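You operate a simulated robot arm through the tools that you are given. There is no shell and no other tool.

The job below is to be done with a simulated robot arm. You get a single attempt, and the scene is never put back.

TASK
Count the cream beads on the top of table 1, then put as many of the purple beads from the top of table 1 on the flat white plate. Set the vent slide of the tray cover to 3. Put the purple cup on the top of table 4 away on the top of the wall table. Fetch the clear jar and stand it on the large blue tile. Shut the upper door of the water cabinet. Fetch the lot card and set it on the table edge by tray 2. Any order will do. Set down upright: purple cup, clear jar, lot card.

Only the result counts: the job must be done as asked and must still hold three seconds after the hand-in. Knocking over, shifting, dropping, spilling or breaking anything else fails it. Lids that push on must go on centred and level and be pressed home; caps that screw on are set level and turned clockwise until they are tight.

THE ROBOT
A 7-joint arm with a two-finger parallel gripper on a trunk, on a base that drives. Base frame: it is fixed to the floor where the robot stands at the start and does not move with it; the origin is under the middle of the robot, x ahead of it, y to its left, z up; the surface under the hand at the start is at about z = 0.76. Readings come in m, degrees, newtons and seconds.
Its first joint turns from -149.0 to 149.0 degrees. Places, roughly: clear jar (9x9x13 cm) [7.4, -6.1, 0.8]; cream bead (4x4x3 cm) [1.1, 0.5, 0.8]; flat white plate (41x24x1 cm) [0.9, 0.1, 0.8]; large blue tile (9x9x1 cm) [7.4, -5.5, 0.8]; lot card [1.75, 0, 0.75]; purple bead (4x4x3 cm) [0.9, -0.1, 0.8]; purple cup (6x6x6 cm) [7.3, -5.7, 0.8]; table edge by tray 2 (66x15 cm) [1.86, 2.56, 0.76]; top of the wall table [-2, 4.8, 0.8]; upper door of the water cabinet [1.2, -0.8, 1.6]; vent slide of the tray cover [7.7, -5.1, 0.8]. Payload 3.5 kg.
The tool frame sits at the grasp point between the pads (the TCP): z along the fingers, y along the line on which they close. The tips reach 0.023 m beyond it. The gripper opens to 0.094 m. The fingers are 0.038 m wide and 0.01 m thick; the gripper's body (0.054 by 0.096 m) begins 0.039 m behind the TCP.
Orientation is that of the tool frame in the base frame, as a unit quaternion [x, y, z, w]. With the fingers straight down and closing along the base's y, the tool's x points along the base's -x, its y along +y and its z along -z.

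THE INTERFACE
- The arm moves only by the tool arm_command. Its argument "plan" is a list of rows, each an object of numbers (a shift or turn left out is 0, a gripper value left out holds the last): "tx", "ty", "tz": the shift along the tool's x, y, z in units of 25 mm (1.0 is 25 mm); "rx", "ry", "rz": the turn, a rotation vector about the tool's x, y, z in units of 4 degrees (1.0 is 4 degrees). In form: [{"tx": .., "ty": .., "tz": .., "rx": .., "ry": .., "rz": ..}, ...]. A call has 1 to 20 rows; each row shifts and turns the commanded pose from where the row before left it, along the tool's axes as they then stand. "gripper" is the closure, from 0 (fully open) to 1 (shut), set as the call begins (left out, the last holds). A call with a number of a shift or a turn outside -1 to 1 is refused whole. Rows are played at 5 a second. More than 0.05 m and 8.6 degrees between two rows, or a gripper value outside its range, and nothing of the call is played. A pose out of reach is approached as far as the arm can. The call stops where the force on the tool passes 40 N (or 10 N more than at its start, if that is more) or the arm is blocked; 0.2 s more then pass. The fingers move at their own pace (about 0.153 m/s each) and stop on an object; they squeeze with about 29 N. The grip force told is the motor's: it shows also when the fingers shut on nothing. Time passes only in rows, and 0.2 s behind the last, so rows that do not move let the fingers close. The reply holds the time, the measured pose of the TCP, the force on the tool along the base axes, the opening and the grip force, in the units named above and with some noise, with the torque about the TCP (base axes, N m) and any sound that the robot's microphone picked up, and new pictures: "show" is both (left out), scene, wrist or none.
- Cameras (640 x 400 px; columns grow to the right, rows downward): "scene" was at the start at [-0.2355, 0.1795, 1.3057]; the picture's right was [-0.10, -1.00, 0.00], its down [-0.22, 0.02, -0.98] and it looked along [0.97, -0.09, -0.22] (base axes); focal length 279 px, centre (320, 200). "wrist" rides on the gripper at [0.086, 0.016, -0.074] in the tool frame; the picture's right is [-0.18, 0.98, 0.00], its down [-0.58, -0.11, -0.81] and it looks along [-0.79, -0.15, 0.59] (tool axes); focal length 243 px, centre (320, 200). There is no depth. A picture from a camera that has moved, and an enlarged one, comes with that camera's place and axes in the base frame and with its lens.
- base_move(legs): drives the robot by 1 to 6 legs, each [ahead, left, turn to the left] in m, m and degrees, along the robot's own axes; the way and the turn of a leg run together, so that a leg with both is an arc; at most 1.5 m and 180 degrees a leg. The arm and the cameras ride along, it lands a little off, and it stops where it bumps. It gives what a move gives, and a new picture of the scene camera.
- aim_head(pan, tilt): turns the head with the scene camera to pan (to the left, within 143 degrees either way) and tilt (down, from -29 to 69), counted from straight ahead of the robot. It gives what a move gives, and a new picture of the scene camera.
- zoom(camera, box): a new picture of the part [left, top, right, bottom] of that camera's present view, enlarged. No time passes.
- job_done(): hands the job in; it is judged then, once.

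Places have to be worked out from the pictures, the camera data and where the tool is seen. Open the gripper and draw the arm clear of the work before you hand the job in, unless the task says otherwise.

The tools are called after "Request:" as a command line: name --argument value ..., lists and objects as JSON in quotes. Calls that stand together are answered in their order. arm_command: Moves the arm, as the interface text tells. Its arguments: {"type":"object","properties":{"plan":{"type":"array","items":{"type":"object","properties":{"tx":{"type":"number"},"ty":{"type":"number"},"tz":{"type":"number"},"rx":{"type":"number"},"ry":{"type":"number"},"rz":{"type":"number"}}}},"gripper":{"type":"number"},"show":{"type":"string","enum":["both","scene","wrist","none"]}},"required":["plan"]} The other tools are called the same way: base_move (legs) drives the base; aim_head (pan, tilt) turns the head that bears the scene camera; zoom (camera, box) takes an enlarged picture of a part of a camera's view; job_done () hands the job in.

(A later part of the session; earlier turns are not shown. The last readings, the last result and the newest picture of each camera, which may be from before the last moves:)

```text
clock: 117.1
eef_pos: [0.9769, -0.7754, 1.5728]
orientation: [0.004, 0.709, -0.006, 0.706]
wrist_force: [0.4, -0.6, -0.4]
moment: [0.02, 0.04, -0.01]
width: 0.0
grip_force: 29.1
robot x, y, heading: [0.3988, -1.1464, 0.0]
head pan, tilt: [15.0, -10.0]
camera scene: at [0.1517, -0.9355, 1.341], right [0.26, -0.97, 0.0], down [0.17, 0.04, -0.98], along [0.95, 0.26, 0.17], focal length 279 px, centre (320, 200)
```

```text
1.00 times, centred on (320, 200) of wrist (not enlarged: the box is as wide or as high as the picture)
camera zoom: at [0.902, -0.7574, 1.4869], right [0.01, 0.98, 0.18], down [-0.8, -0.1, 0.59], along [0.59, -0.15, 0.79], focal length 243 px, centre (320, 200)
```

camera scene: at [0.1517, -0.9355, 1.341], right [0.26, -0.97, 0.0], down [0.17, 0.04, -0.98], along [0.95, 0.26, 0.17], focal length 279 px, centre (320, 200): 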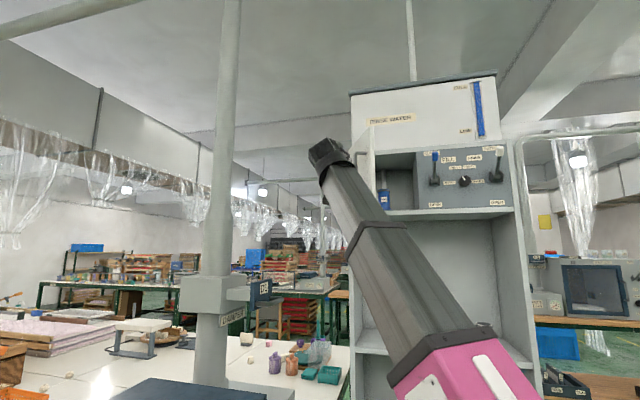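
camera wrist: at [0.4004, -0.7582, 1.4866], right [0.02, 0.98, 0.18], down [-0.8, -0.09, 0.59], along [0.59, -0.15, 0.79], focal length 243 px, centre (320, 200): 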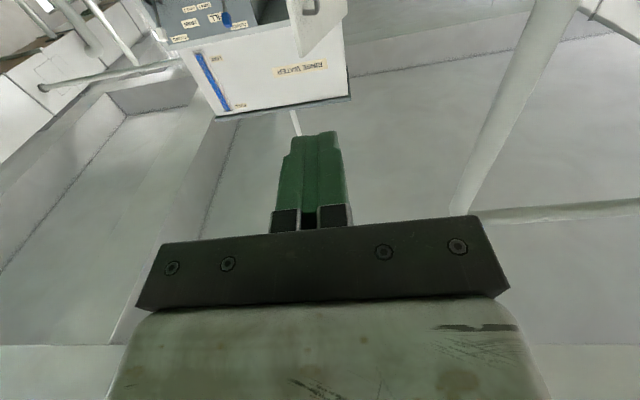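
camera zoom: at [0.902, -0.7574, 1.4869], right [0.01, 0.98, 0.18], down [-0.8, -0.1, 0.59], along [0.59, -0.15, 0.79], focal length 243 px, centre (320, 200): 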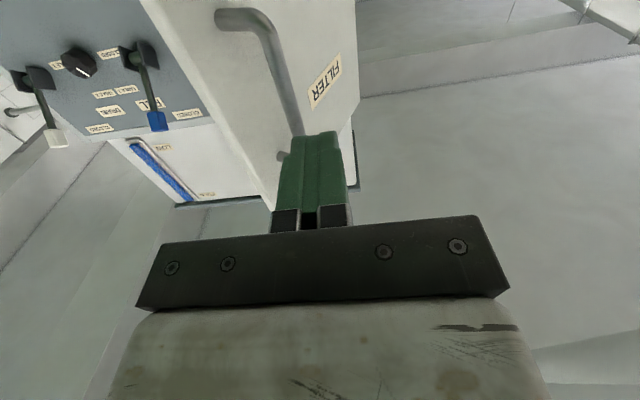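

The fingertips sit just left of the door's handle. I'll shift 4 cm left, then drive 0.14 m nearer for reach.

Request:
arm_command --plan '[{"ty": 0.8}, {"ty": 0.8}]' --show "none"

Request:
base_move --legs '[[0.14, 0, 0]]'

Request:
zoom --camera "wrist" --box '[0, 0, 640, 400]'

```text
clock: 117.7
eef_pos: [0.9784, -0.7337, 1.5717]
orientation: [0.003, 0.709, -0.006, 0.705]
wrist_force: [-1.1, 0.1, -0.1]
moment: [-0.01, -0.02, -0.03]
width: 0.0
grip_force: 28.9
robot x, y, heading: [0.4022, -1.1451, 0.1]
head pan, tilt: [15.0, -10.0]
```

```text
clock: 119.0
eef_pos: [1.1191, -0.7341, 1.5719]
orientation: [0.003, 0.709, -0.006, 0.705]
wrist_force: [-0.8, 0.2, -0.1]
moment: [-0.01, 0.01, -0.03]
width: 0.0
grip_force: 28.6
robot x, y, heading: [0.5404, -1.1444, 0.0]
head pan, tilt: [15.0, -10.0]
camera scene: at [0.2928, -0.9351, 1.341], right [0.26, -0.97, 0.0], down [0.17, 0.04, -0.98], along [0.95, 0.25, 0.17], focal length 279 px, centre (320, 200)
```

scene: 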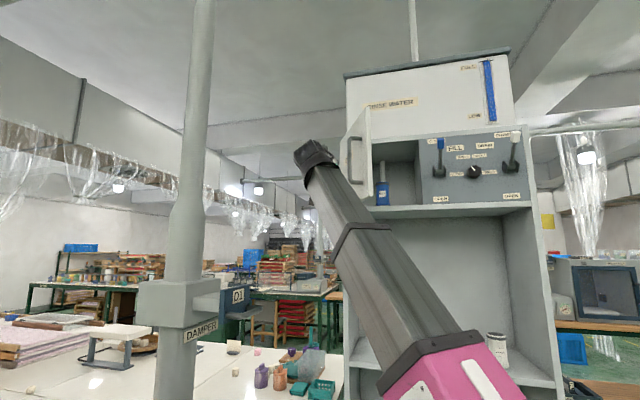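

```text
1.00 times, centred on (320, 200) of wrist (not enlarged: the box is as wide or as high as the picture)
camera zoom: at [1.0438, -0.7178, 1.4861], right [0.02, 0.98, 0.18], down [-0.8, -0.09, 0.59], along [0.59, -0.15, 0.79], focal length 243 px, centre (320, 200)
```

zoom: 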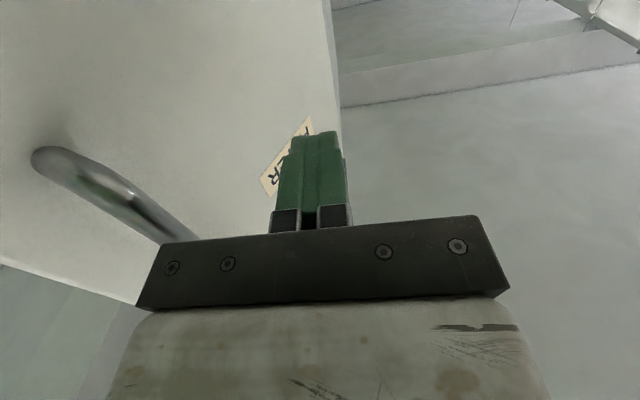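

Start sweeping the door: pull back slightly, then push right and round.

Request:
arm_command --plan '[{"tz": -0.8}, {"tz": -0.8}, {"tz": -0.8}, {"ty": -1}, {"ty": -1}, {"ty": -1}, {"ty": -1}, {"ty": -1}, {"ty": -0.92, "tz": 0.44}, {"ty": -0.92, "tz": 0.44}]' --show "both"

```text
clock: 121.2
eef_pos: [1.1208, -0.8727, 1.5245]
orientation: [0.004, 0.709, -0.007, 0.705]
wrist_force: [0.5, -0.2, -0.3]
moment: [0.0, 0.0, -0.05]
width: 0.0001
grip_force: 28.9
out of reach, approached as far as the arm can: row 3, 4, 5, 6, 7, 8, 9
robot x, y, heading: [0.5381, -1.1477, 0.0]
head pan, tilt: [15.0, -10.0]
camera scene: at [0.2928, -0.9352, 1.341], right [0.26, -0.97, 0.0], down [0.17, 0.04, -0.98], along [0.95, 0.25, 0.17], focal length 279 px, centre (320, 200)
camera wrist: at [1.0445, -0.8545, 1.4388], right [0.02, 0.98, 0.18], down [-0.8, -0.09, 0.59], along [0.59, -0.15, 0.79], focal length 243 px, centre (320, 200)
```

scene: 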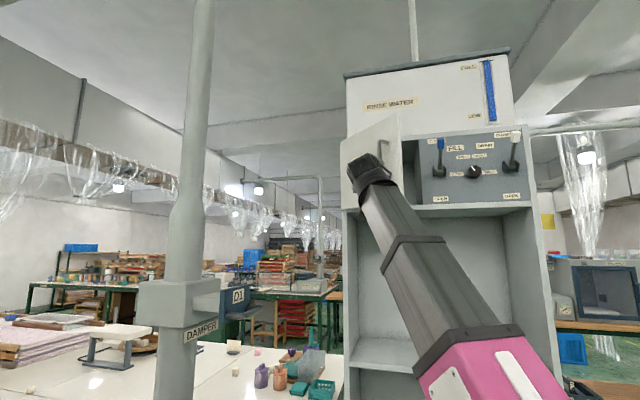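
wrist: 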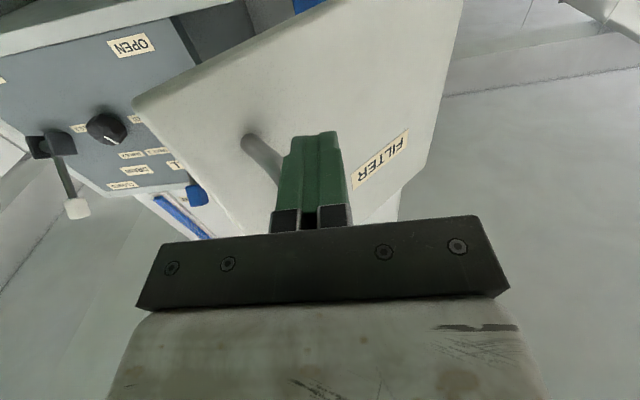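

The door is swinging shut. Continue pushing right and forward.

Request:
arm_command --plan '[{"ty": -0.8, "tz": 0.4, "tx": -0.3}, {"ty": -0.8, "tz": 0.4, "tx": -0.3}, {"ty": -0.8, "tz": 0.5, "tx": -0.3}, {"ty": -0.6, "tz": 0.6, "tx": -0.3}, {"ty": -0.3, "tz": 0.7}, {"tz": 0.7}, {"tz": 0.7}]' --show "both"

```text
clock: 122.8
eef_pos: [1.2262, -0.9513, 1.5466]
orientation: [0.004, 0.709, -0.006, 0.705]
wrist_force: [1.0, 0.5, -0.5]
moment: [-0.02, 0.02, 0.0]
width: 0.0
grip_force: 28.8
out of reach, approached as far as the arm can: row 1, 2
robot x, y, heading: [0.5404, -1.1484, 0.0]
head pan, tilt: [15.0, -10.0]
camera scene: at [0.2928, -0.9352, 1.341], right [0.26, -0.97, 0.0], down [0.17, 0.04, -0.98], along [0.95, 0.25, 0.17], focal length 279 px, centre (320, 200)
camera wrist: at [1.1512, -0.9337, 1.4614], right [0.02, 0.98, 0.18], down [-0.8, -0.1, 0.59], along [0.59, -0.15, 0.79], focal length 243 px, centre (320, 200)
```

scene: 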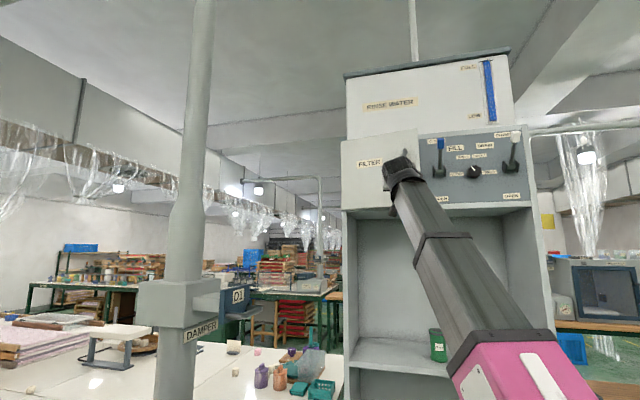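
wrist: 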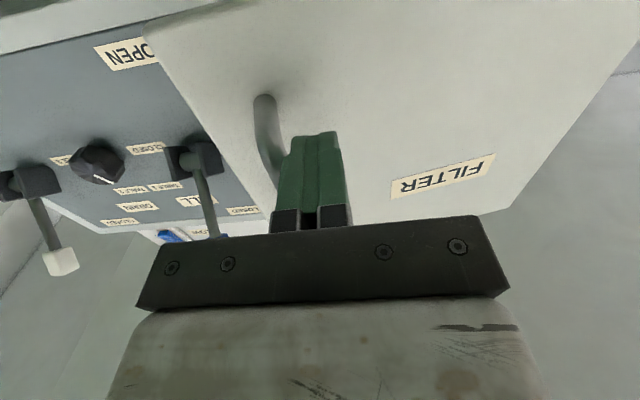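

Door looks nearly shut; press forward gently until it resists.

Request:
arm_command --plan '[{"tz": 0.3}, {"tz": 0.3}, {"tz": 0.3}, {"tz": 0.3}]' --show "both"

```text
clock: 123.8
eef_pos: [1.2577, -0.9518, 1.5468]
orientation: [0.004, 0.709, -0.006, 0.705]
wrist_force: [0.5, 0.7, 0.6]
moment: [-0.02, 0.03, -0.01]
width: 0.0
grip_force: 28.8
robot x, y, heading: [0.5389, -1.1441, -0.1]
head pan, tilt: [15.0, -10.0]
camera scene: at [0.2928, -0.9352, 1.341], right [0.26, -0.97, 0.0], down [0.17, 0.04, -0.98], along [0.95, 0.25, 0.17], focal length 279 px, centre (320, 200)
camera wrist: at [1.181, -0.9343, 1.4606], right [0.02, 0.98, 0.18], down [-0.8, -0.09, 0.59], along [0.59, -0.15, 0.79], focal length 243 px, centre (320, 200)
```

scene: 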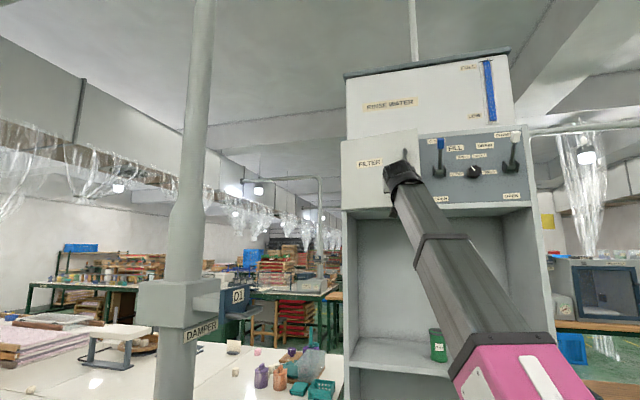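
wrist: 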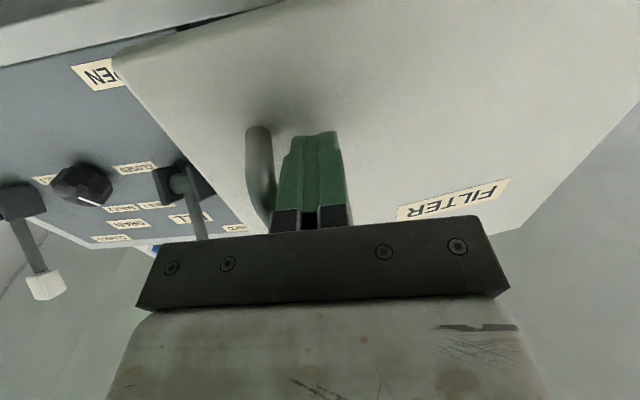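

Still free; keep pressing in small steps.

Request:
arm_command --plan '[{"tz": 0.3}, {"tz": 0.3}, {"tz": 0.3}, {"tz": 0.3}, {"tz": 0.3}, {"tz": 0.3}]' --show "both"

```text
clock: 125.2
eef_pos: [1.3004, -0.9527, 1.5457]
orientation: [0.004, 0.709, -0.006, 0.705]
wrist_force: [-0.3, -0.1, 0.8]
moment: [-0.03, -0.03, 0.01]
width: 0.0
grip_force: 29.1
robot x, y, heading: [0.5401, -1.1429, 0.0]
head pan, tilt: [15.0, -10.0]
camera scene: at [0.2928, -0.9352, 1.341], right [0.26, -0.97, 0.0], down [0.17, 0.04, -0.98], along [0.95, 0.25, 0.17], focal length 279 px, centre (320, 200)
camera wrist: at [1.226, -0.9349, 1.46], right [0.02, 0.98, 0.18], down [-0.8, -0.1, 0.59], along [0.59, -0.15, 0.79], focal length 243 px, centre (320, 200)
```

scene: 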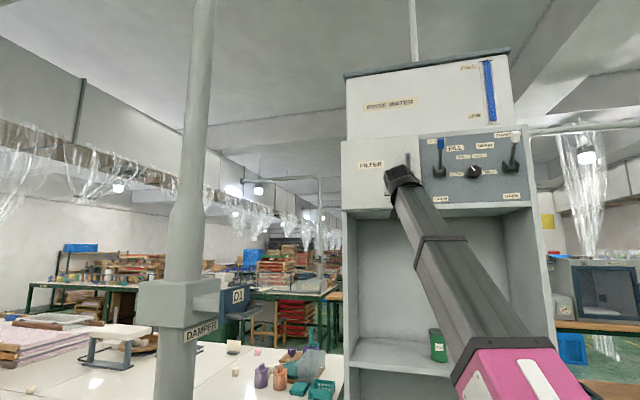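
wrist: 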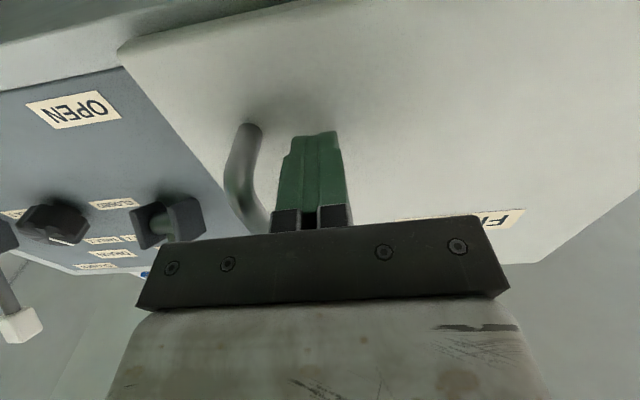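

Request:
arm_command --plan '[{"tz": 0.3}, {"tz": 0.3}, {"tz": 0.3}, {"tz": 0.3}, {"tz": 0.3}, {"tz": 0.3}]' --show "both"

```text
clock: 126.0
eef_pos: [1.3137, -0.9517, 1.5458]
orientation: [0.003, 0.708, -0.005, 0.706]
wrist_force: [-16.2, 0.2, 5.6]
moment: [0.04, -0.37, 0.07]
width: 0.0001
grip_force: 29.3
robot x, y, heading: [0.5386, -1.1466, 0.1]
head pan, tilt: [15.0, -10.0]
stopped in row 3: the force on the tool passed its limit at 49 N (the readings are from after the stop); the commanded pose is now the measured one
camera scene: at [0.2911, -0.9353, 1.3409], right [0.26, -0.97, 0.0], down [0.17, 0.04, -0.98], along [0.95, 0.26, 0.17], focal length 279 px, centre (320, 200)
camera wrist: at [1.2386, -0.9352, 1.4595], right [0.01, 0.98, 0.18], down [-0.81, -0.1, 0.58], along [0.59, -0.15, 0.79], focal length 243 px, centre (320, 200)
```

scene: 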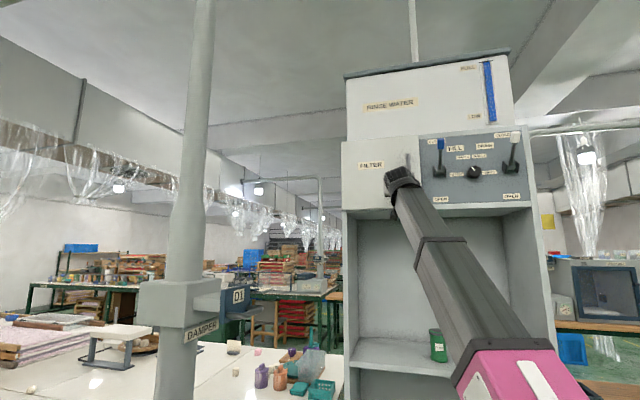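
wrist: 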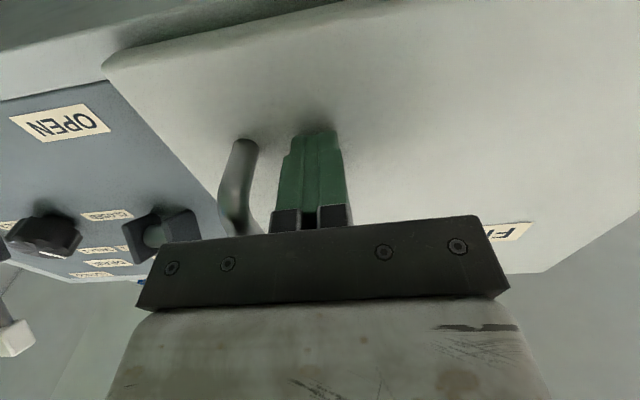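

Door pressed home (49 N). Withdraw and lower the hand in front of the cabinet, preparing for the corner bead.

Request:
arm_command --plan '[{"tz": -1}, {"tz": -1}, {"tz": -1}, {"tz": -1}, {"ry": 1}, {"ry": 1}, {"ry": 1}, {"ry": 1}, {"ry": 1}, {"ry": 1}, {"ry": 1}, {"ry": 1}, {"ry": 1}, {"ry": 1}, {"ry": 1}]' --show "scene"

Request:
arm_command --plan '[{"tx": 1, "tz": 0.25}, {"tx": 1, "tz": 0.25}, {"tx": 1, "tz": 0.25}, {"tx": 1, "tz": 0.25}, {"tx": 1, "tz": 0.25}, {"tx": 1, "tz": 0.25}, {"tx": 1, "tz": 0.25}, {"tx": 1, "tz": 0.25}, {"tx": 1, "tz": 0.25}, {"tx": 1, "tz": 0.25}, {"tx": 1, "tz": 0.25}, {"tx": 1, "tz": 0.25}, {"tx": 1, "tz": 0.25}, {"tx": 1, "tz": 0.25}]' --show "both"

```text
clock: 129.2
eef_pos: [1.2289, -0.9469, 1.5317]
orientation: [0.006, 0.922, -0.004, 0.387]
wrist_force: [0.6, -0.6, -0.2]
moment: [0.02, -0.02, 0.0]
width: 0.0001
grip_force: 28.9
out of reach, approached as far as the arm can: row 9, 10, 11, 13
robot x, y, heading: [0.5395, -1.1469, 0.1]
head pan, tilt: [15.0, -10.0]
camera scene: at [0.2922, -0.9352, 1.341], right [0.26, -0.97, 0.0], down [0.17, 0.04, -0.98], along [0.95, 0.26, 0.17], focal length 279 px, centre (320, 200)
```

scene: 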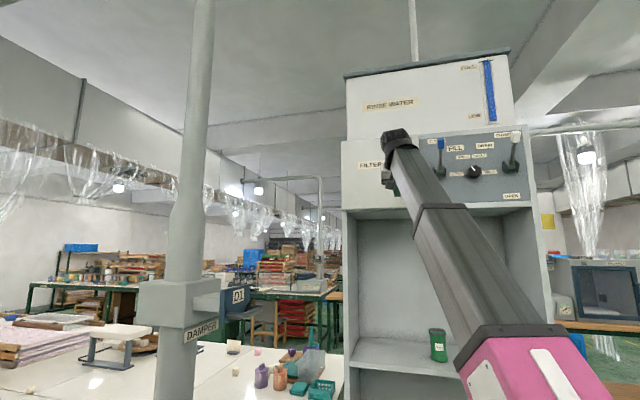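

```text
clock: 132.2
eef_pos: [1.0455, -0.9459, 1.2232]
orientation: [0.005, 0.922, -0.004, 0.388]
wrist_force: [0.0, -0.6, -0.3]
moment: [0.01, -0.01, -0.03]
width: 0.0
grip_force: 29.6
robot x, y, heading: [0.5376, -1.143, -0.1]
head pan, tilt: [15.0, -10.0]
camera scene: at [0.2922, -0.9352, 1.341], right [0.26, -0.97, 0.0], down [0.17, 0.04, -0.98], along [0.95, 0.26, 0.17], focal length 279 px, centre (320, 200)
camera wrist: at [0.9311, -0.9277, 1.2135], right [0.14, 0.98, 0.13], down [-0.17, -0.1, 0.98], along [0.97, -0.16, 0.15], focal length 243 px, centre (320, 200)
```

scene: 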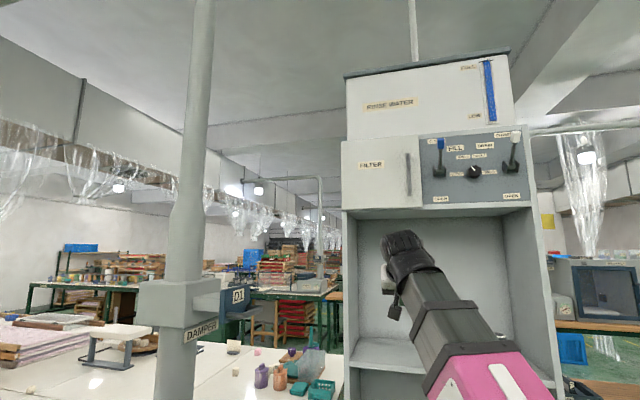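
wrist: 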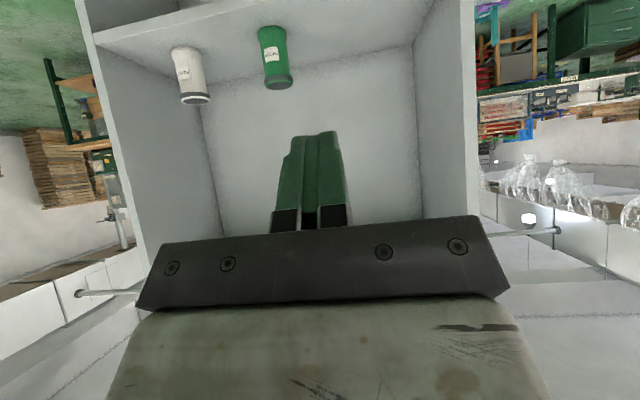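

Door is shut. Aim the head at the corner bead.

Request:
aim_head --pan 22 --tilt 28

Request:
zoom --camera "scene" --box '[200, 80, 440, 280]'

```text
clock: 133.2
eef_pos: [1.0461, -0.9455, 1.2236]
orientation: [0.006, 0.922, -0.005, 0.388]
wrist_force: [0.3, 0.4, -0.1]
moment: [-0.02, 0.02, -0.02]
width: 0.0001
grip_force: 29.3
robot x, y, heading: [0.5382, -1.1457, -0.1]
head pan, tilt: [22.0, 28.0]
camera scene: at [0.2954, -0.9229, 1.2807], right [0.37, -0.93, 0.0], down [-0.43, -0.18, -0.88], along [0.82, 0.33, -0.47], focal length 279 px, centre (320, 200)
```

scene: 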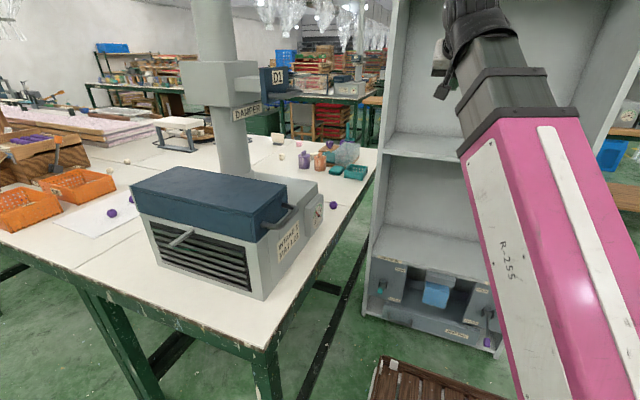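

```text
2.00 times, centred on (320, 180) of scene
camera zoom: at [0.2954, -0.9229, 1.2807], right [0.37, -0.93, 0.0], down [-0.43, -0.18, -0.88], along [0.82, 0.33, -0.47], focal length 557 px, centre (320, 240)
```

zoom: 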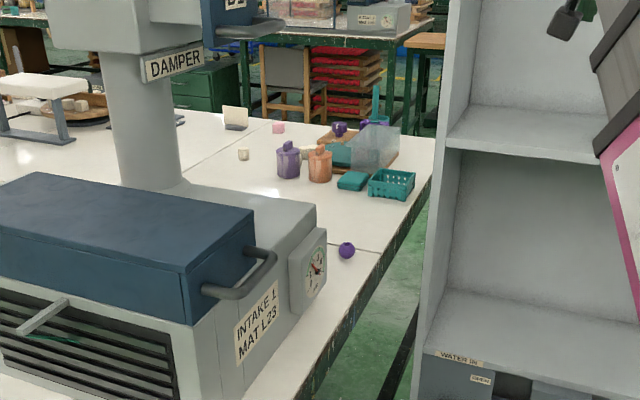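

Bead at ≈(1.159,−0.63), clear of the vent box (rear corner ≈(1.0,−0.64)). Approach from the free side: lower the hand off the table's right edge, then level and yaw it.

Request:
arm_command --plan '[{"tx": 0.545, "tz": 1, "ty": 0.645}, {"tx": 0.545, "tz": 1, "ty": 0.645}, {"tx": 0.545, "tz": 1, "ty": 0.645}, {"tx": 0.545, "tz": 1, "ty": 0.645}, {"tx": 0.545, "tz": 1, "ty": 0.645}, {"tx": 0.545, "tz": 1, "ty": 0.645}, {"tx": 0.545, "tz": 1, "ty": 0.645}, {"tx": 0.545, "tz": 1, "ty": 0.645}, {"tx": 0.545, "tz": 1, "ty": 0.645}]' --show "none" --gripper 0.3

Request:
arm_command --plan '[{"ry": 1}, {"ry": 1}, {"ry": 1}, {"ry": 1}, {"ry": 1}, {"ry": 1}, {"ry": 1}, {"ry": 1}, {"ry": 1}, {"ry": 1}, {"ry": 1}]' --show "both"

```text
clock: 135.2
eef_pos: [1.1233, -0.8021, 0.9764]
orientation: [0.005, 0.922, -0.004, 0.388]
wrist_force: [-0.2, -0.1, -0.7]
moment: [0.04, 0.0, -0.01]
width: 0.0658
grip_force: 0.1
robot x, y, heading: [0.5377, -1.1457, 0.2]
head pan, tilt: [22.0, 28.0]
```

```text
clock: 137.7
eef_pos: [1.1229, -0.8032, 0.9779]
orientation: [0.006, 1.0, -0.001, 0.013]
wrist_force: [0.3, 0.1, -0.2]
moment: [0.01, -0.03, 0.01]
width: 0.0661
grip_force: 0.1
robot x, y, heading: [0.5381, -1.1449, 0.2]
head pan, tilt: [22.0, 28.0]
camera scene: at [0.2954, -0.9229, 1.2806], right [0.37, -0.93, 0.0], down [-0.44, -0.18, -0.88], along [0.82, 0.33, -0.47], focal length 279 px, centre (320, 200)
camera wrist: at [1.0335, -0.7845, 1.05], right [0.2, 0.98, 0.0], down [0.56, -0.11, 0.82], along [0.81, -0.16, -0.57], focal length 243 px, centre (320, 200)
```

scene: 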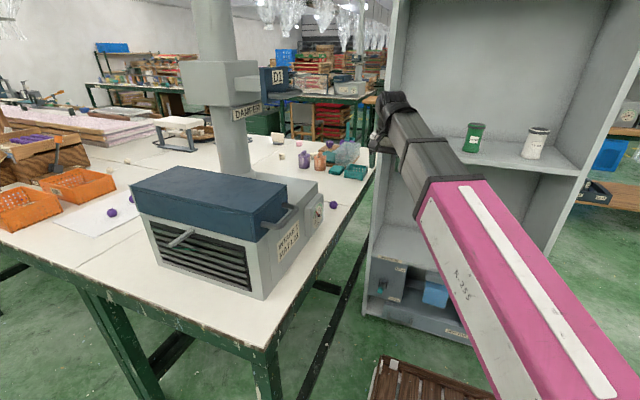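
wrist: 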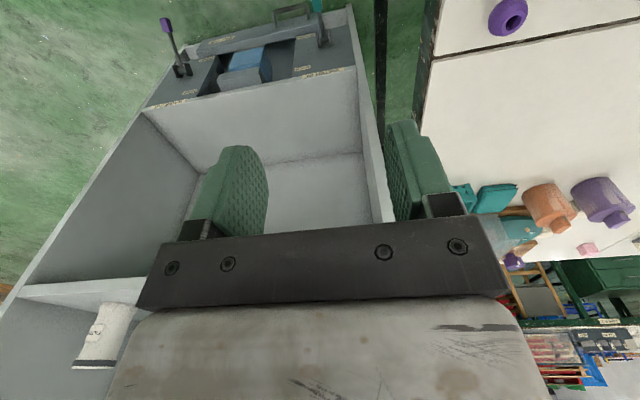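

Bead confirmed at ≈(1.159,−0.627). Yaw the hand so the camera stays on the free side.

Request:
arm_command --plan '[{"rz": -1}, {"rz": -1}, {"rz": -1}, {"rz": -1}, {"rz": -1}, {"rz": -1}, {"rz": -1}, {"rz": -1}, {"rz": -1}, {"rz": -1}, {"rz": -1}, {"rz": -1}, {"rz": -1}]' --show "wrist"

```text
clock: 140.4
eef_pos: [1.1231, -0.8024, 0.9776]
orientation: [-0.433, 0.901, -0.008, 0.013]
wrist_force: [-0.1, -0.5, 0.1]
moment: [-0.01, -0.02, -0.03]
width: 0.066
grip_force: 0.0
robot x, y, heading: [0.5409, -1.1457, 0.1]
head pan, tilt: [22.0, 28.0]
camera wrist: at [1.0533, -0.8594, 1.0507], right [-0.65, 0.76, -0.02], down [0.43, 0.39, 0.82], along [0.63, 0.52, -0.58], focal length 243 px, centre (320, 200)
```

wrist: 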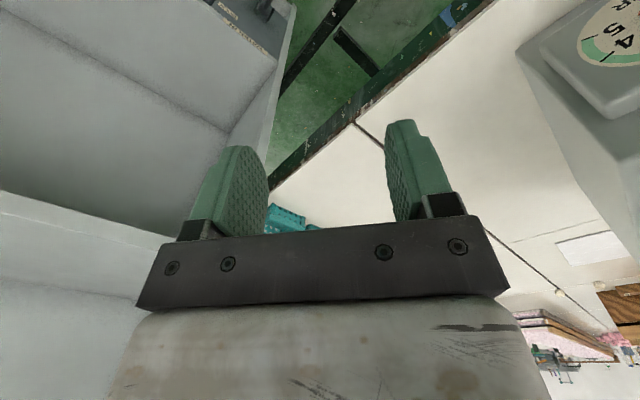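

Request:
arm_command --plan '[{"tx": -0.9, "ty": 0.46}, {"tx": -0.9, "ty": 0.46}, {"tx": -0.9, "ty": 0.46}, {"tx": -0.9, "ty": 0.46}, {"tx": -0.9, "ty": 0.46}, {"tx": -0.9, "ty": 0.46}, {"tx": -0.9, "ty": 0.46}, {"tz": 1}, {"tz": 1}, {"tz": 1}, {"tz": 1}]' --show "both"

```text
clock: 142.8
eef_pos: [1.162, -0.6302, 0.878]
orientation: [-0.433, 0.901, -0.007, 0.013]
wrist_force: [0.3, -0.4, 0.4]
moment: [0.03, -0.02, 0.01]
width: 0.0659
grip_force: 0.0
robot x, y, heading: [0.5396, -1.1443, -0.2]
head pan, tilt: [22.0, 28.0]
camera scene: at [0.2954, -0.9228, 1.2806], right [0.37, -0.93, 0.0], down [-0.44, -0.18, -0.88], along [0.82, 0.33, -0.47], focal length 279 px, centre (320, 200)
camera wrist: at [1.092, -0.6863, 0.9508], right [-0.65, 0.76, -0.02], down [0.43, 0.39, 0.82], along [0.63, 0.52, -0.58], focal length 243 px, centre (320, 200)
```

scene: 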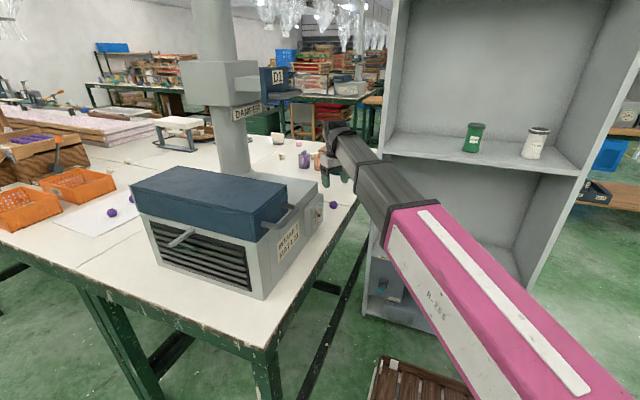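
wrist: 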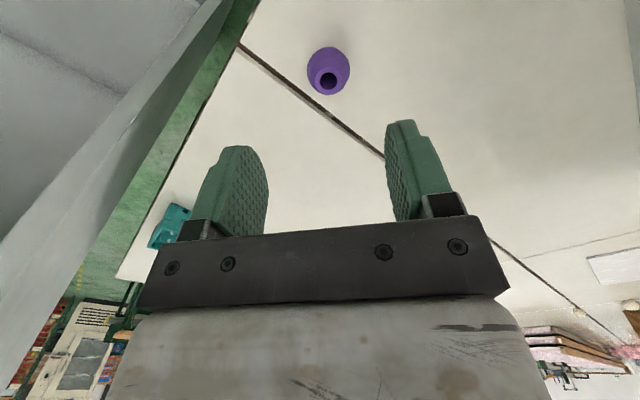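

Bead centred; descend and grip.

Request:
arm_command --plan '[{"tz": 0.8, "ty": 0.15}, {"tz": 1}, {"tz": 1}, {"tz": 0.75}]' --show "none"

Request:
arm_command --plan '[{}, {}, {}, {}]' --gripper 1 --show "wrist"

```text
clock: 143.8
eef_pos: [1.1614, -0.6273, 0.7885]
orientation: [-0.432, 0.902, -0.008, 0.012]
wrist_force: [0.2, 0.2, -0.4]
moment: [0.0, 0.0, 0.02]
width: 0.0657
grip_force: 0.1
robot x, y, heading: [0.5401, -1.1453, 0.1]
head pan, tilt: [22.0, 28.0]
```

```text
clock: 144.8
eef_pos: [1.161, -0.6275, 0.7891]
orientation: [-0.432, 0.902, -0.008, 0.012]
wrist_force: [0.2, -0.1, -0.1]
moment: [0.0, -0.01, 0.0]
width: 0.0295
grip_force: 28.8
robot x, y, heading: [0.5416, -1.1476, 0.1]
head pan, tilt: [22.0, 28.0]
camera wrist: at [1.0914, -0.6844, 0.8619], right [-0.65, 0.76, -0.02], down [0.43, 0.39, 0.82], along [0.63, 0.52, -0.58], focal length 243 px, centre (320, 200)
```

wrist: 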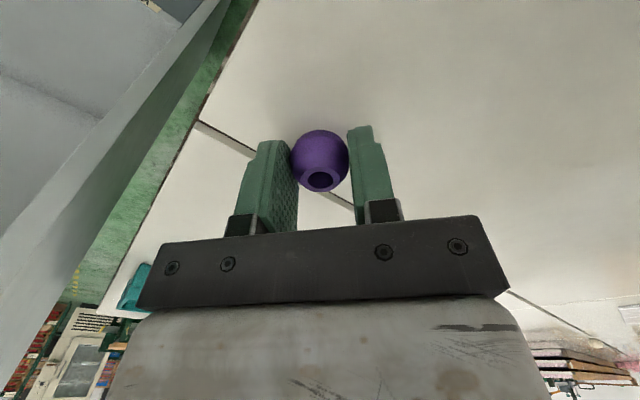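

Bead gripped. Retrace the path out over the free side.

Request:
arm_command --plan '[{"tz": -1}, {"tz": -1}, {"tz": -1}, {"tz": -1}, {"tz": -1}, {"tz": -1}, {"tz": -1}, {"tx": 0.9, "ty": -0.46}, {"tx": 0.9, "ty": -0.46}, {"tx": 0.9, "ty": -0.46}, {"tx": 0.9, "ty": -0.46}, {"tx": 0.9, "ty": -0.46}, {"tx": 0.9, "ty": -0.46}, {"tx": 0.9, "ty": -0.46}]' --show "none"

Request:
arm_command --plan '[{"rz": 1}, {"rz": 1}, {"rz": 1}, {"rz": 1}, {"rz": 1}, {"rz": 1}, {"rz": 1}, {"rz": 1}, {"rz": 1}, {"rz": 1}, {"rz": 1}, {"rz": 1}, {"rz": 1}]' --show "none"

Request:
arm_command --plan '[{"ry": -1}, {"ry": -1}, {"ry": -1}, {"ry": -1}, {"ry": -1}, {"ry": -1}, {"ry": -1}, {"tx": -0.3, "tz": -1, "ty": -0.645}, {"tx": -0.3, "tz": -1, "ty": -0.645}, {"tx": -0.3, "tz": -1, "ty": -0.645}, {"tx": -0.3, "tz": -1, "ty": -0.645}, {"tx": -0.3, "tz": -1, "ty": -0.645}, {"tx": -0.3, "tz": -1, "ty": -0.645}]' --show "both"

```text
clock: 147.8
eef_pos: [1.1199, -0.8013, 0.9647]
orientation: [-0.432, 0.902, -0.008, 0.012]
wrist_force: [0.3, 0.1, 0.3]
moment: [0.0, 0.01, 0.04]
width: 0.0293
grip_force: 29.1
robot x, y, heading: [0.5399, -1.1487, 0.0]
head pan, tilt: [22.0, 28.0]
```

```text
clock: 150.7
eef_pos: [1.1204, -0.8008, 0.9644]
orientation: [0.007, 1.0, -0.001, 0.014]
wrist_force: [0.1, -0.5, -0.3]
moment: [0.01, -0.01, 0.0]
width: 0.0294
grip_force: 29.2
robot x, y, heading: [0.5377, -1.1482, 0.2]
head pan, tilt: [22.0, 28.0]
```

```text
clock: 153.4
eef_pos: [1.0822, -0.8955, 1.1177]
orientation: [0.006, 0.967, -0.003, 0.255]
wrist_force: [0.4, -0.9, -0.2]
moment: [0.02, 0.01, -0.01]
width: 0.0297
grip_force: 29.3
robot x, y, heading: [0.541, -1.1429, 0.2]
head pan, tilt: [22.0, 28.0]
camera scene: at [0.2953, -0.9229, 1.2806], right [0.37, -0.93, 0.0], down [-0.44, -0.18, -0.88], along [0.82, 0.33, -0.47], focal length 279 px, centre (320, 200)
camera wrist: at [0.9703, -0.8777, 1.1395], right [0.17, 0.98, 0.09], down [0.11, -0.11, 0.99], along [0.98, -0.16, -0.12], focal length 243 px, centre (320, 200)
```

scene: 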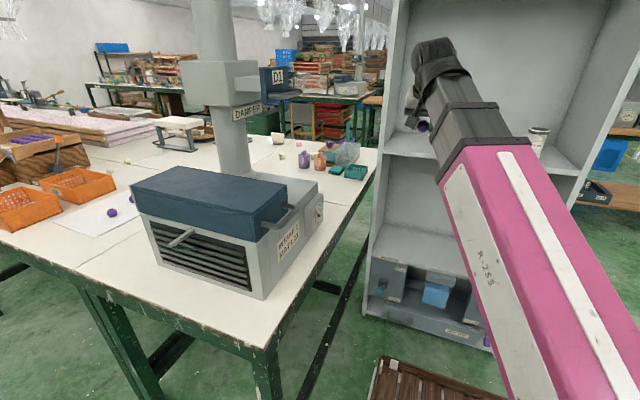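
wrist: 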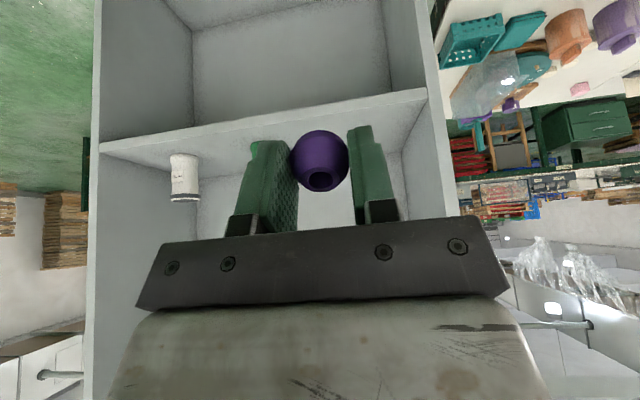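

Drive back, then left to in front of the plate, then forward.

Request:
base_move --legs '[[-0.64, 0, 0], [0, 1.2, 0], [0.1, 0, 0]]'

Request:
aim_head --pan 0 --tilt 28

```text
clock: 163.4
eef_pos: [0.5391, 0.3031, 1.1163]
orientation: [0.002, 0.967, -0.002, 0.255]
wrist_force: [0.0, -0.6, 0.2]
moment: [-0.01, 0.01, 0.03]
width: 0.0295
grip_force: 29.0
robot x, y, heading: [-0.0039, 0.0492, 0.5]
head pan, tilt: [22.0, 28.0]
camera scene: at [-0.2482, 0.2691, 1.2806], right [0.38, -0.92, 0.0], down [-0.43, -0.18, -0.88], along [0.82, 0.34, -0.47], focal length 279 px, centre (320, 200)
```

scene: 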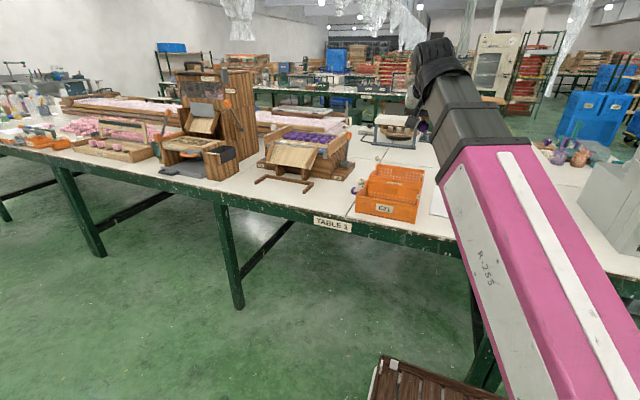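

```text
clock: 164.2
eef_pos: [0.5378, 0.3028, 1.1164]
orientation: [0.002, 0.967, -0.003, 0.255]
wrist_force: [-0.9, 0.7, -0.6]
moment: [0.0, 0.03, 0.04]
width: 0.0298
grip_force: 28.5
robot x, y, heading: [-0.0026, 0.0435, 0.4]
head pan, tilt: [0.0, 28.0]
camera scene: at [-0.2413, 0.2351, 1.2806], right [0.01, -1.0, 0.0], down [-0.47, 0.0, -0.88], along [0.88, 0.01, -0.47], focal length 279 px, centre (320, 200)
```

scene: 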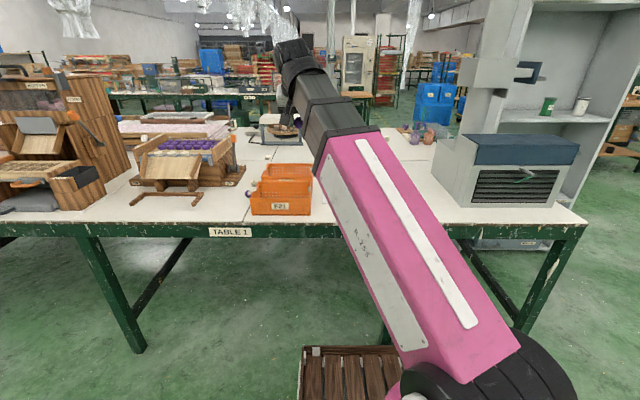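

Move right over the plate front, then lower toward ≈(0.735, 0.12) and level the tool.

Request:
arm_command --plan '[{"ty": -1}, {"ty": -1}, {"ty": -1}, {"ty": -1}, {"ty": -1}, {"ty": -1}, {"ty": -1}, {"ty": -0.3}, {"tx": -0.43, "tz": 0.957}, {"tx": -0.43, "tz": 0.957}, {"tx": -0.43, "tz": 0.957}, {"tx": -0.43, "tz": 0.957}, {"tx": -0.43, "tz": 0.957}, {"tx": -0.43, "tz": 0.957}, {"tx": -0.43, "tz": 0.957}, {"tx": -0.43, "tz": 0.957}, {"tx": -0.43, "tz": 0.957}]' --show "none"

Request:
arm_command --plan '[{"ry": 1}, {"ry": 1}, {"ry": 1}, {"ry": 1}, {"ry": 1}, {"ry": 1}, {"ry": 1}, {"tz": 1}, {"tz": 1}, {"tz": 1}]' --show "both"

```text
clock: 167.8
eef_pos: [0.7285, 0.1191, 0.9776]
orientation: [0.003, 0.967, -0.003, 0.257]
wrist_force: [-1.2, -0.1, -0.6]
moment: [0.04, 0.04, 0.0]
width: 0.0295
grip_force: 28.7
robot x, y, heading: [-0.0035, 0.0483, 0.5]
head pan, tilt: [0.0, 28.0]
```

```text
clock: 170.1
eef_pos: [0.7323, 0.1178, 0.9039]
orientation: [0.003, 1.0, -0.002, 0.014]
wrist_force: [-1.3, 0.4, -0.1]
moment: [0.01, 0.02, 0.0]
width: 0.0294
grip_force: 29.1
robot x, y, heading: [-0.0058, 0.0485, 0.5]
head pan, tilt: [0.0, 28.0]
camera scene: at [-0.2413, 0.235, 1.2806], right [0.01, -1.0, 0.0], down [-0.47, 0.0, -0.88], along [0.88, 0.01, -0.47], focal length 279 px, centre (320, 200)
camera wrist: at [0.6425, 0.135, 0.9757], right [0.19, 0.98, 0.0], down [0.56, -0.11, 0.82], along [0.81, -0.15, -0.57], focal length 243 px, centre (320, 200)
```

scene: 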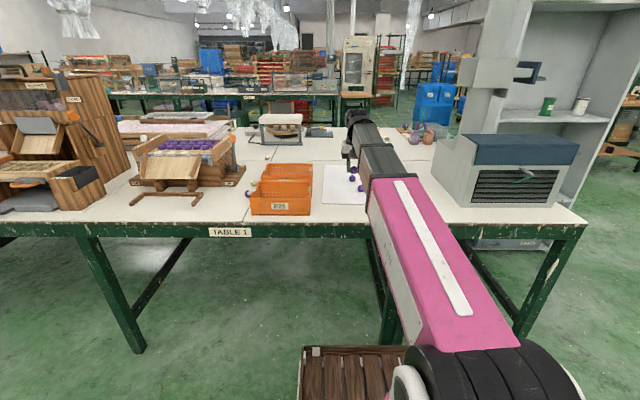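
wrist: 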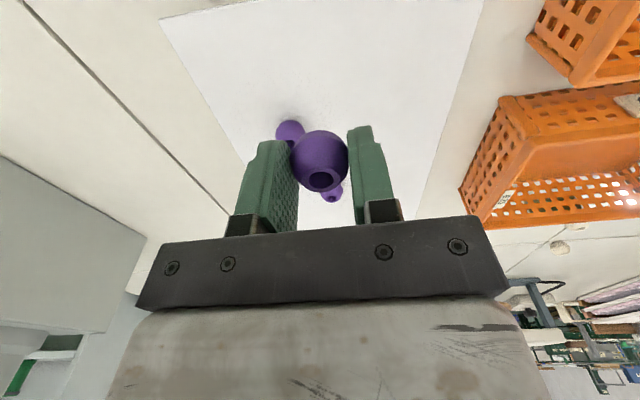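

Request:
arm_command --plan '[{"tz": 1}, {"tz": 1}, {"tz": 1}, {"tz": 0.9}, {"tz": 0.3}]' --show "none"

Request:
arm_command --plan '[{"tz": 0.08}, {}]' --show "none"

Request:
arm_command --plan '[{"tz": 0.06}, {}]' --show "none"

```text
clock: 171.2
eef_pos: [0.7341, 0.1186, 0.7995]
orientation: [0.003, 1.0, -0.002, 0.015]
wrist_force: [-0.2, 0.9, -1.1]
moment: [0.0, 0.05, 0.02]
width: 0.0295
grip_force: 28.7
robot x, y, heading: [-0.0035, 0.0466, 0.5]
head pan, tilt: [0.0, 28.0]
```

```text
clock: 171.8
eef_pos: [0.7343, 0.1199, 0.7983]
orientation: [0.003, 1.0, -0.003, 0.013]
wrist_force: [-0.7, -0.5, -0.8]
moment: [-0.03, 0.0, 0.0]
width: 0.0297
grip_force: 28.6
robot x, y, heading: [-0.0025, 0.0454, 0.6]
head pan, tilt: [0.0, 28.0]
```

```text
clock: 172.4
eef_pos: [0.7342, 0.118, 0.795]
orientation: [0.002, 1.0, -0.002, 0.015]
wrist_force: [0.1, 0.6, -0.2]
moment: [-0.03, 0.02, 0.01]
width: 0.0295
grip_force: 29.0
robot x, y, heading: [-0.0012, 0.048, 0.6]
head pan, tilt: [0.0, 28.0]
```

Request:
arm_command --plan '[{"tz": 0.05}, {}]' --show "none"

Request:
arm_command --plan '[{"tz": 0.05}, {}]' --show "none"

```text
clock: 173.1
eef_pos: [0.7345, 0.1178, 0.7937]
orientation: [0.002, 1.0, -0.002, 0.013]
wrist_force: [0.0, 0.8, 1.4]
moment: [0.02, 0.05, 0.03]
width: 0.0293
grip_force: 29.3
robot x, y, heading: [-0.0026, 0.048, 0.4]
head pan, tilt: [0.0, 28.0]
```

```text
clock: 173.7
eef_pos: [0.7349, 0.119, 0.7955]
orientation: [0.003, 1.0, -0.002, 0.015]
wrist_force: [-1.0, -1.5, 21.0]
moment: [0.01, 0.06, -0.01]
width: 0.0295
grip_force: 28.9
robot x, y, heading: [-0.0002, 0.0522, 0.1]
head pan, tilt: [0.0, 28.0]
```

Contact (21 N). Ease up 1 mm, open, and rise.

Request:
arm_command --plan '[{"tz": -0.05}, {}]' --show "none"

Request:
arm_command --plan '[{}, {}, {}, {}]' --gripper 0 --show "none"

Request:
arm_command --plan '[{"tz": -1}, {"tz": -1}, {"tz": -1}, {"tz": -1}, {"tz": -1}, {"tz": -1}, {"tz": -1}]' --show "both"

```text
clock: 174.2
eef_pos: [0.7332, 0.1178, 0.7927]
orientation: [0.003, 1.0, -0.001, 0.014]
wrist_force: [0.4, 0.6, 3.7]
moment: [0.0, 0.0, -0.03]
width: 0.0293
grip_force: 28.6
robot x, y, heading: [-0.0013, 0.046, 0.5]
head pan, tilt: [0.0, 28.0]
```

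```text
clock: 175.2
eef_pos: [0.7331, 0.1185, 0.7943]
orientation: [0.003, 1.0, -0.002, 0.014]
wrist_force: [0.8, 0.1, 0.1]
moment: [0.0, 0.0, 0.0]
width: 0.0941
grip_force: 0.1
robot x, y, heading: [-0.0056, 0.0487, 0.6]
head pan, tilt: [0.0, 28.0]
```

```text
clock: 176.8
eef_pos: [0.7303, 0.1176, 0.9692]
orientation: [0.003, 1.0, -0.002, 0.014]
wrist_force: [0.3, 0.6, 0.1]
moment: [-0.02, -0.01, 0.0]
width: 0.0939
grip_force: 0.2
robot x, y, heading: [-0.0053, 0.0482, 0.3]
head pan, tilt: [0.0, 28.0]
camera scene: at [-0.2413, 0.235, 1.2806], right [0.01, -1.0, 0.0], down [-0.47, 0.0, -0.88], along [0.88, 0.01, -0.47], focal length 279 px, centre (320, 200)
camera wrist: at [0.6401, 0.1355, 1.0408], right [0.19, 0.98, 0.0], down [0.56, -0.11, 0.82], along [0.81, -0.15, -0.57], focal length 243 px, centre (320, 200)
```

scene: 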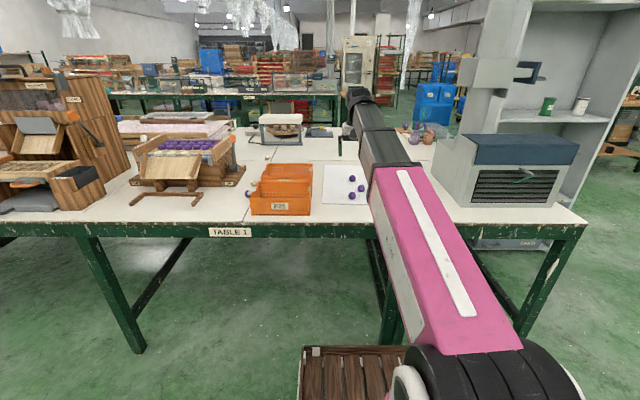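
wrist: 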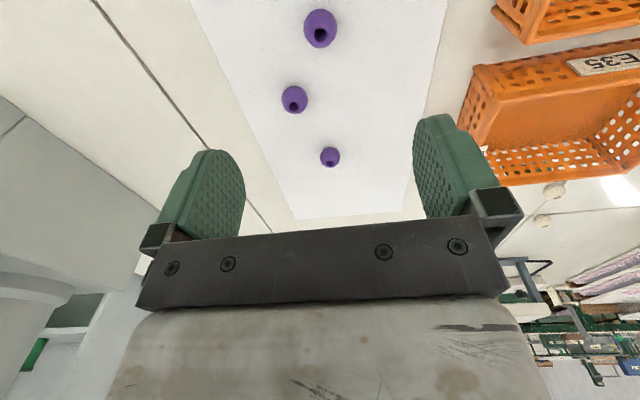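

Three purple beads rest on the plate. Now tuck the arm and travel around the right end of the table to the rear aisle for the lot card.

Request:
arm_command --plan '[{"ry": -1}, {"ry": -1}, {"ry": -1}, {"ry": -1}, {"ry": -1}, {"ry": -1}, {"ry": -1}, {"ry": -1}, {"ry": -1}, {"ry": -1}, {"ry": -1}]' --show "none"

Request:
arm_command --plan '[{"tx": -0.22, "tz": -1}, {"tx": -0.22, "tz": -1}, {"tx": -0.22, "tz": -1}, {"tx": -0.22, "tz": -1}, {"tx": -0.22, "tz": -1}, {"tx": -0.22, "tz": -1}, {"tx": -0.22, "tz": -1}, {"tx": -0.22, "tz": -1}, {"tx": -0.22, "tz": -1}, {"tx": -0.22, "tz": -1}, {"tx": -0.22, "tz": -1}, {"tx": -0.22, "tz": -1}, {"tx": -0.22, "tz": -1}]' --show "none"

Request:
base_move --legs '[[-0.15, 0, 0], [0, -1.1, 0], [0, -0.9, 0]]'

Request:
aim_head --pan 15 --tilt 12

```text
clock: 179.2
eef_pos: [0.729, 0.1182, 0.9694]
orientation: [0.002, 0.921, -0.003, 0.389]
wrist_force: [0.8, 0.2, -0.5]
moment: [0.05, 0.02, 0.0]
width: 0.0941
grip_force: 0.1
robot x, y, heading: [0.0002, 0.0498, 0.6]
head pan, tilt: [0.0, 28.0]
```

```text
clock: 182.1
eef_pos: [0.5474, 0.1207, 1.2472]
orientation: [0.002, 0.922, -0.003, 0.387]
wrist_force: [-0.5, -0.1, 0.1]
moment: [0.0, 0.01, -0.01]
width: 0.0938
grip_force: 0.0
robot x, y, heading: [-0.0025, 0.0509, 0.5]
head pan, tilt: [0.0, 28.0]
```

```text
clock: 193.0
eef_pos: [0.3983, -1.8918, 1.2468]
orientation: [0.005, 0.922, -0.004, 0.387]
wrist_force: [0.2, 0.0, -1.0]
moment: [0.04, 0.0, 0.01]
width: 0.094
grip_force: 0.1
robot x, y, heading: [-0.1497, -1.9611, 0.0]
head pan, tilt: [0.0, 28.0]
camera scene: at [-0.389, -1.7737, 1.2806], right [0.0, -1.0, 0.0], down [-0.47, 0.0, -0.88], along [0.88, 0.0, -0.47], focal length 279 px, centre (320, 200)
```

scene: 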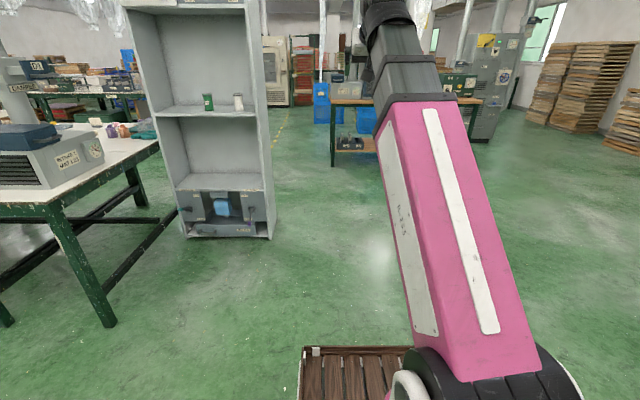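

```text
clock: 193.8
eef_pos: [0.3985, -1.8929, 1.2466]
orientation: [0.005, 0.922, -0.004, 0.388]
wrist_force: [-0.6, -0.1, 0.5]
moment: [0.04, -0.02, 0.03]
width: 0.0938
grip_force: 0.1
robot x, y, heading: [-0.148, -1.9658, 0.2]
head pan, tilt: [15.0, 12.0]
camera scene: at [-0.3902, -1.7496, 1.3065], right [0.26, -0.97, 0.0], down [-0.2, -0.05, -0.98], along [0.94, 0.25, -0.21], focal length 279 px, centre (320, 200)
```

scene: 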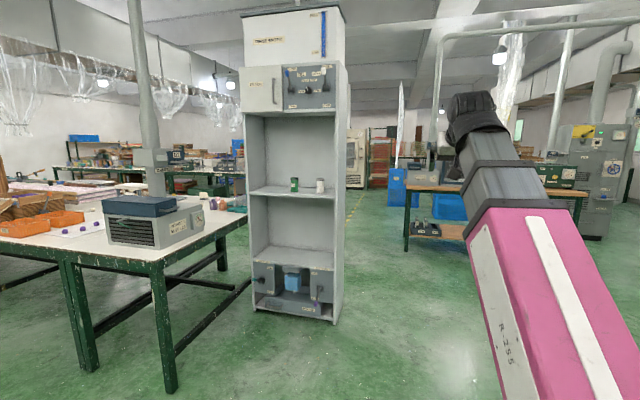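

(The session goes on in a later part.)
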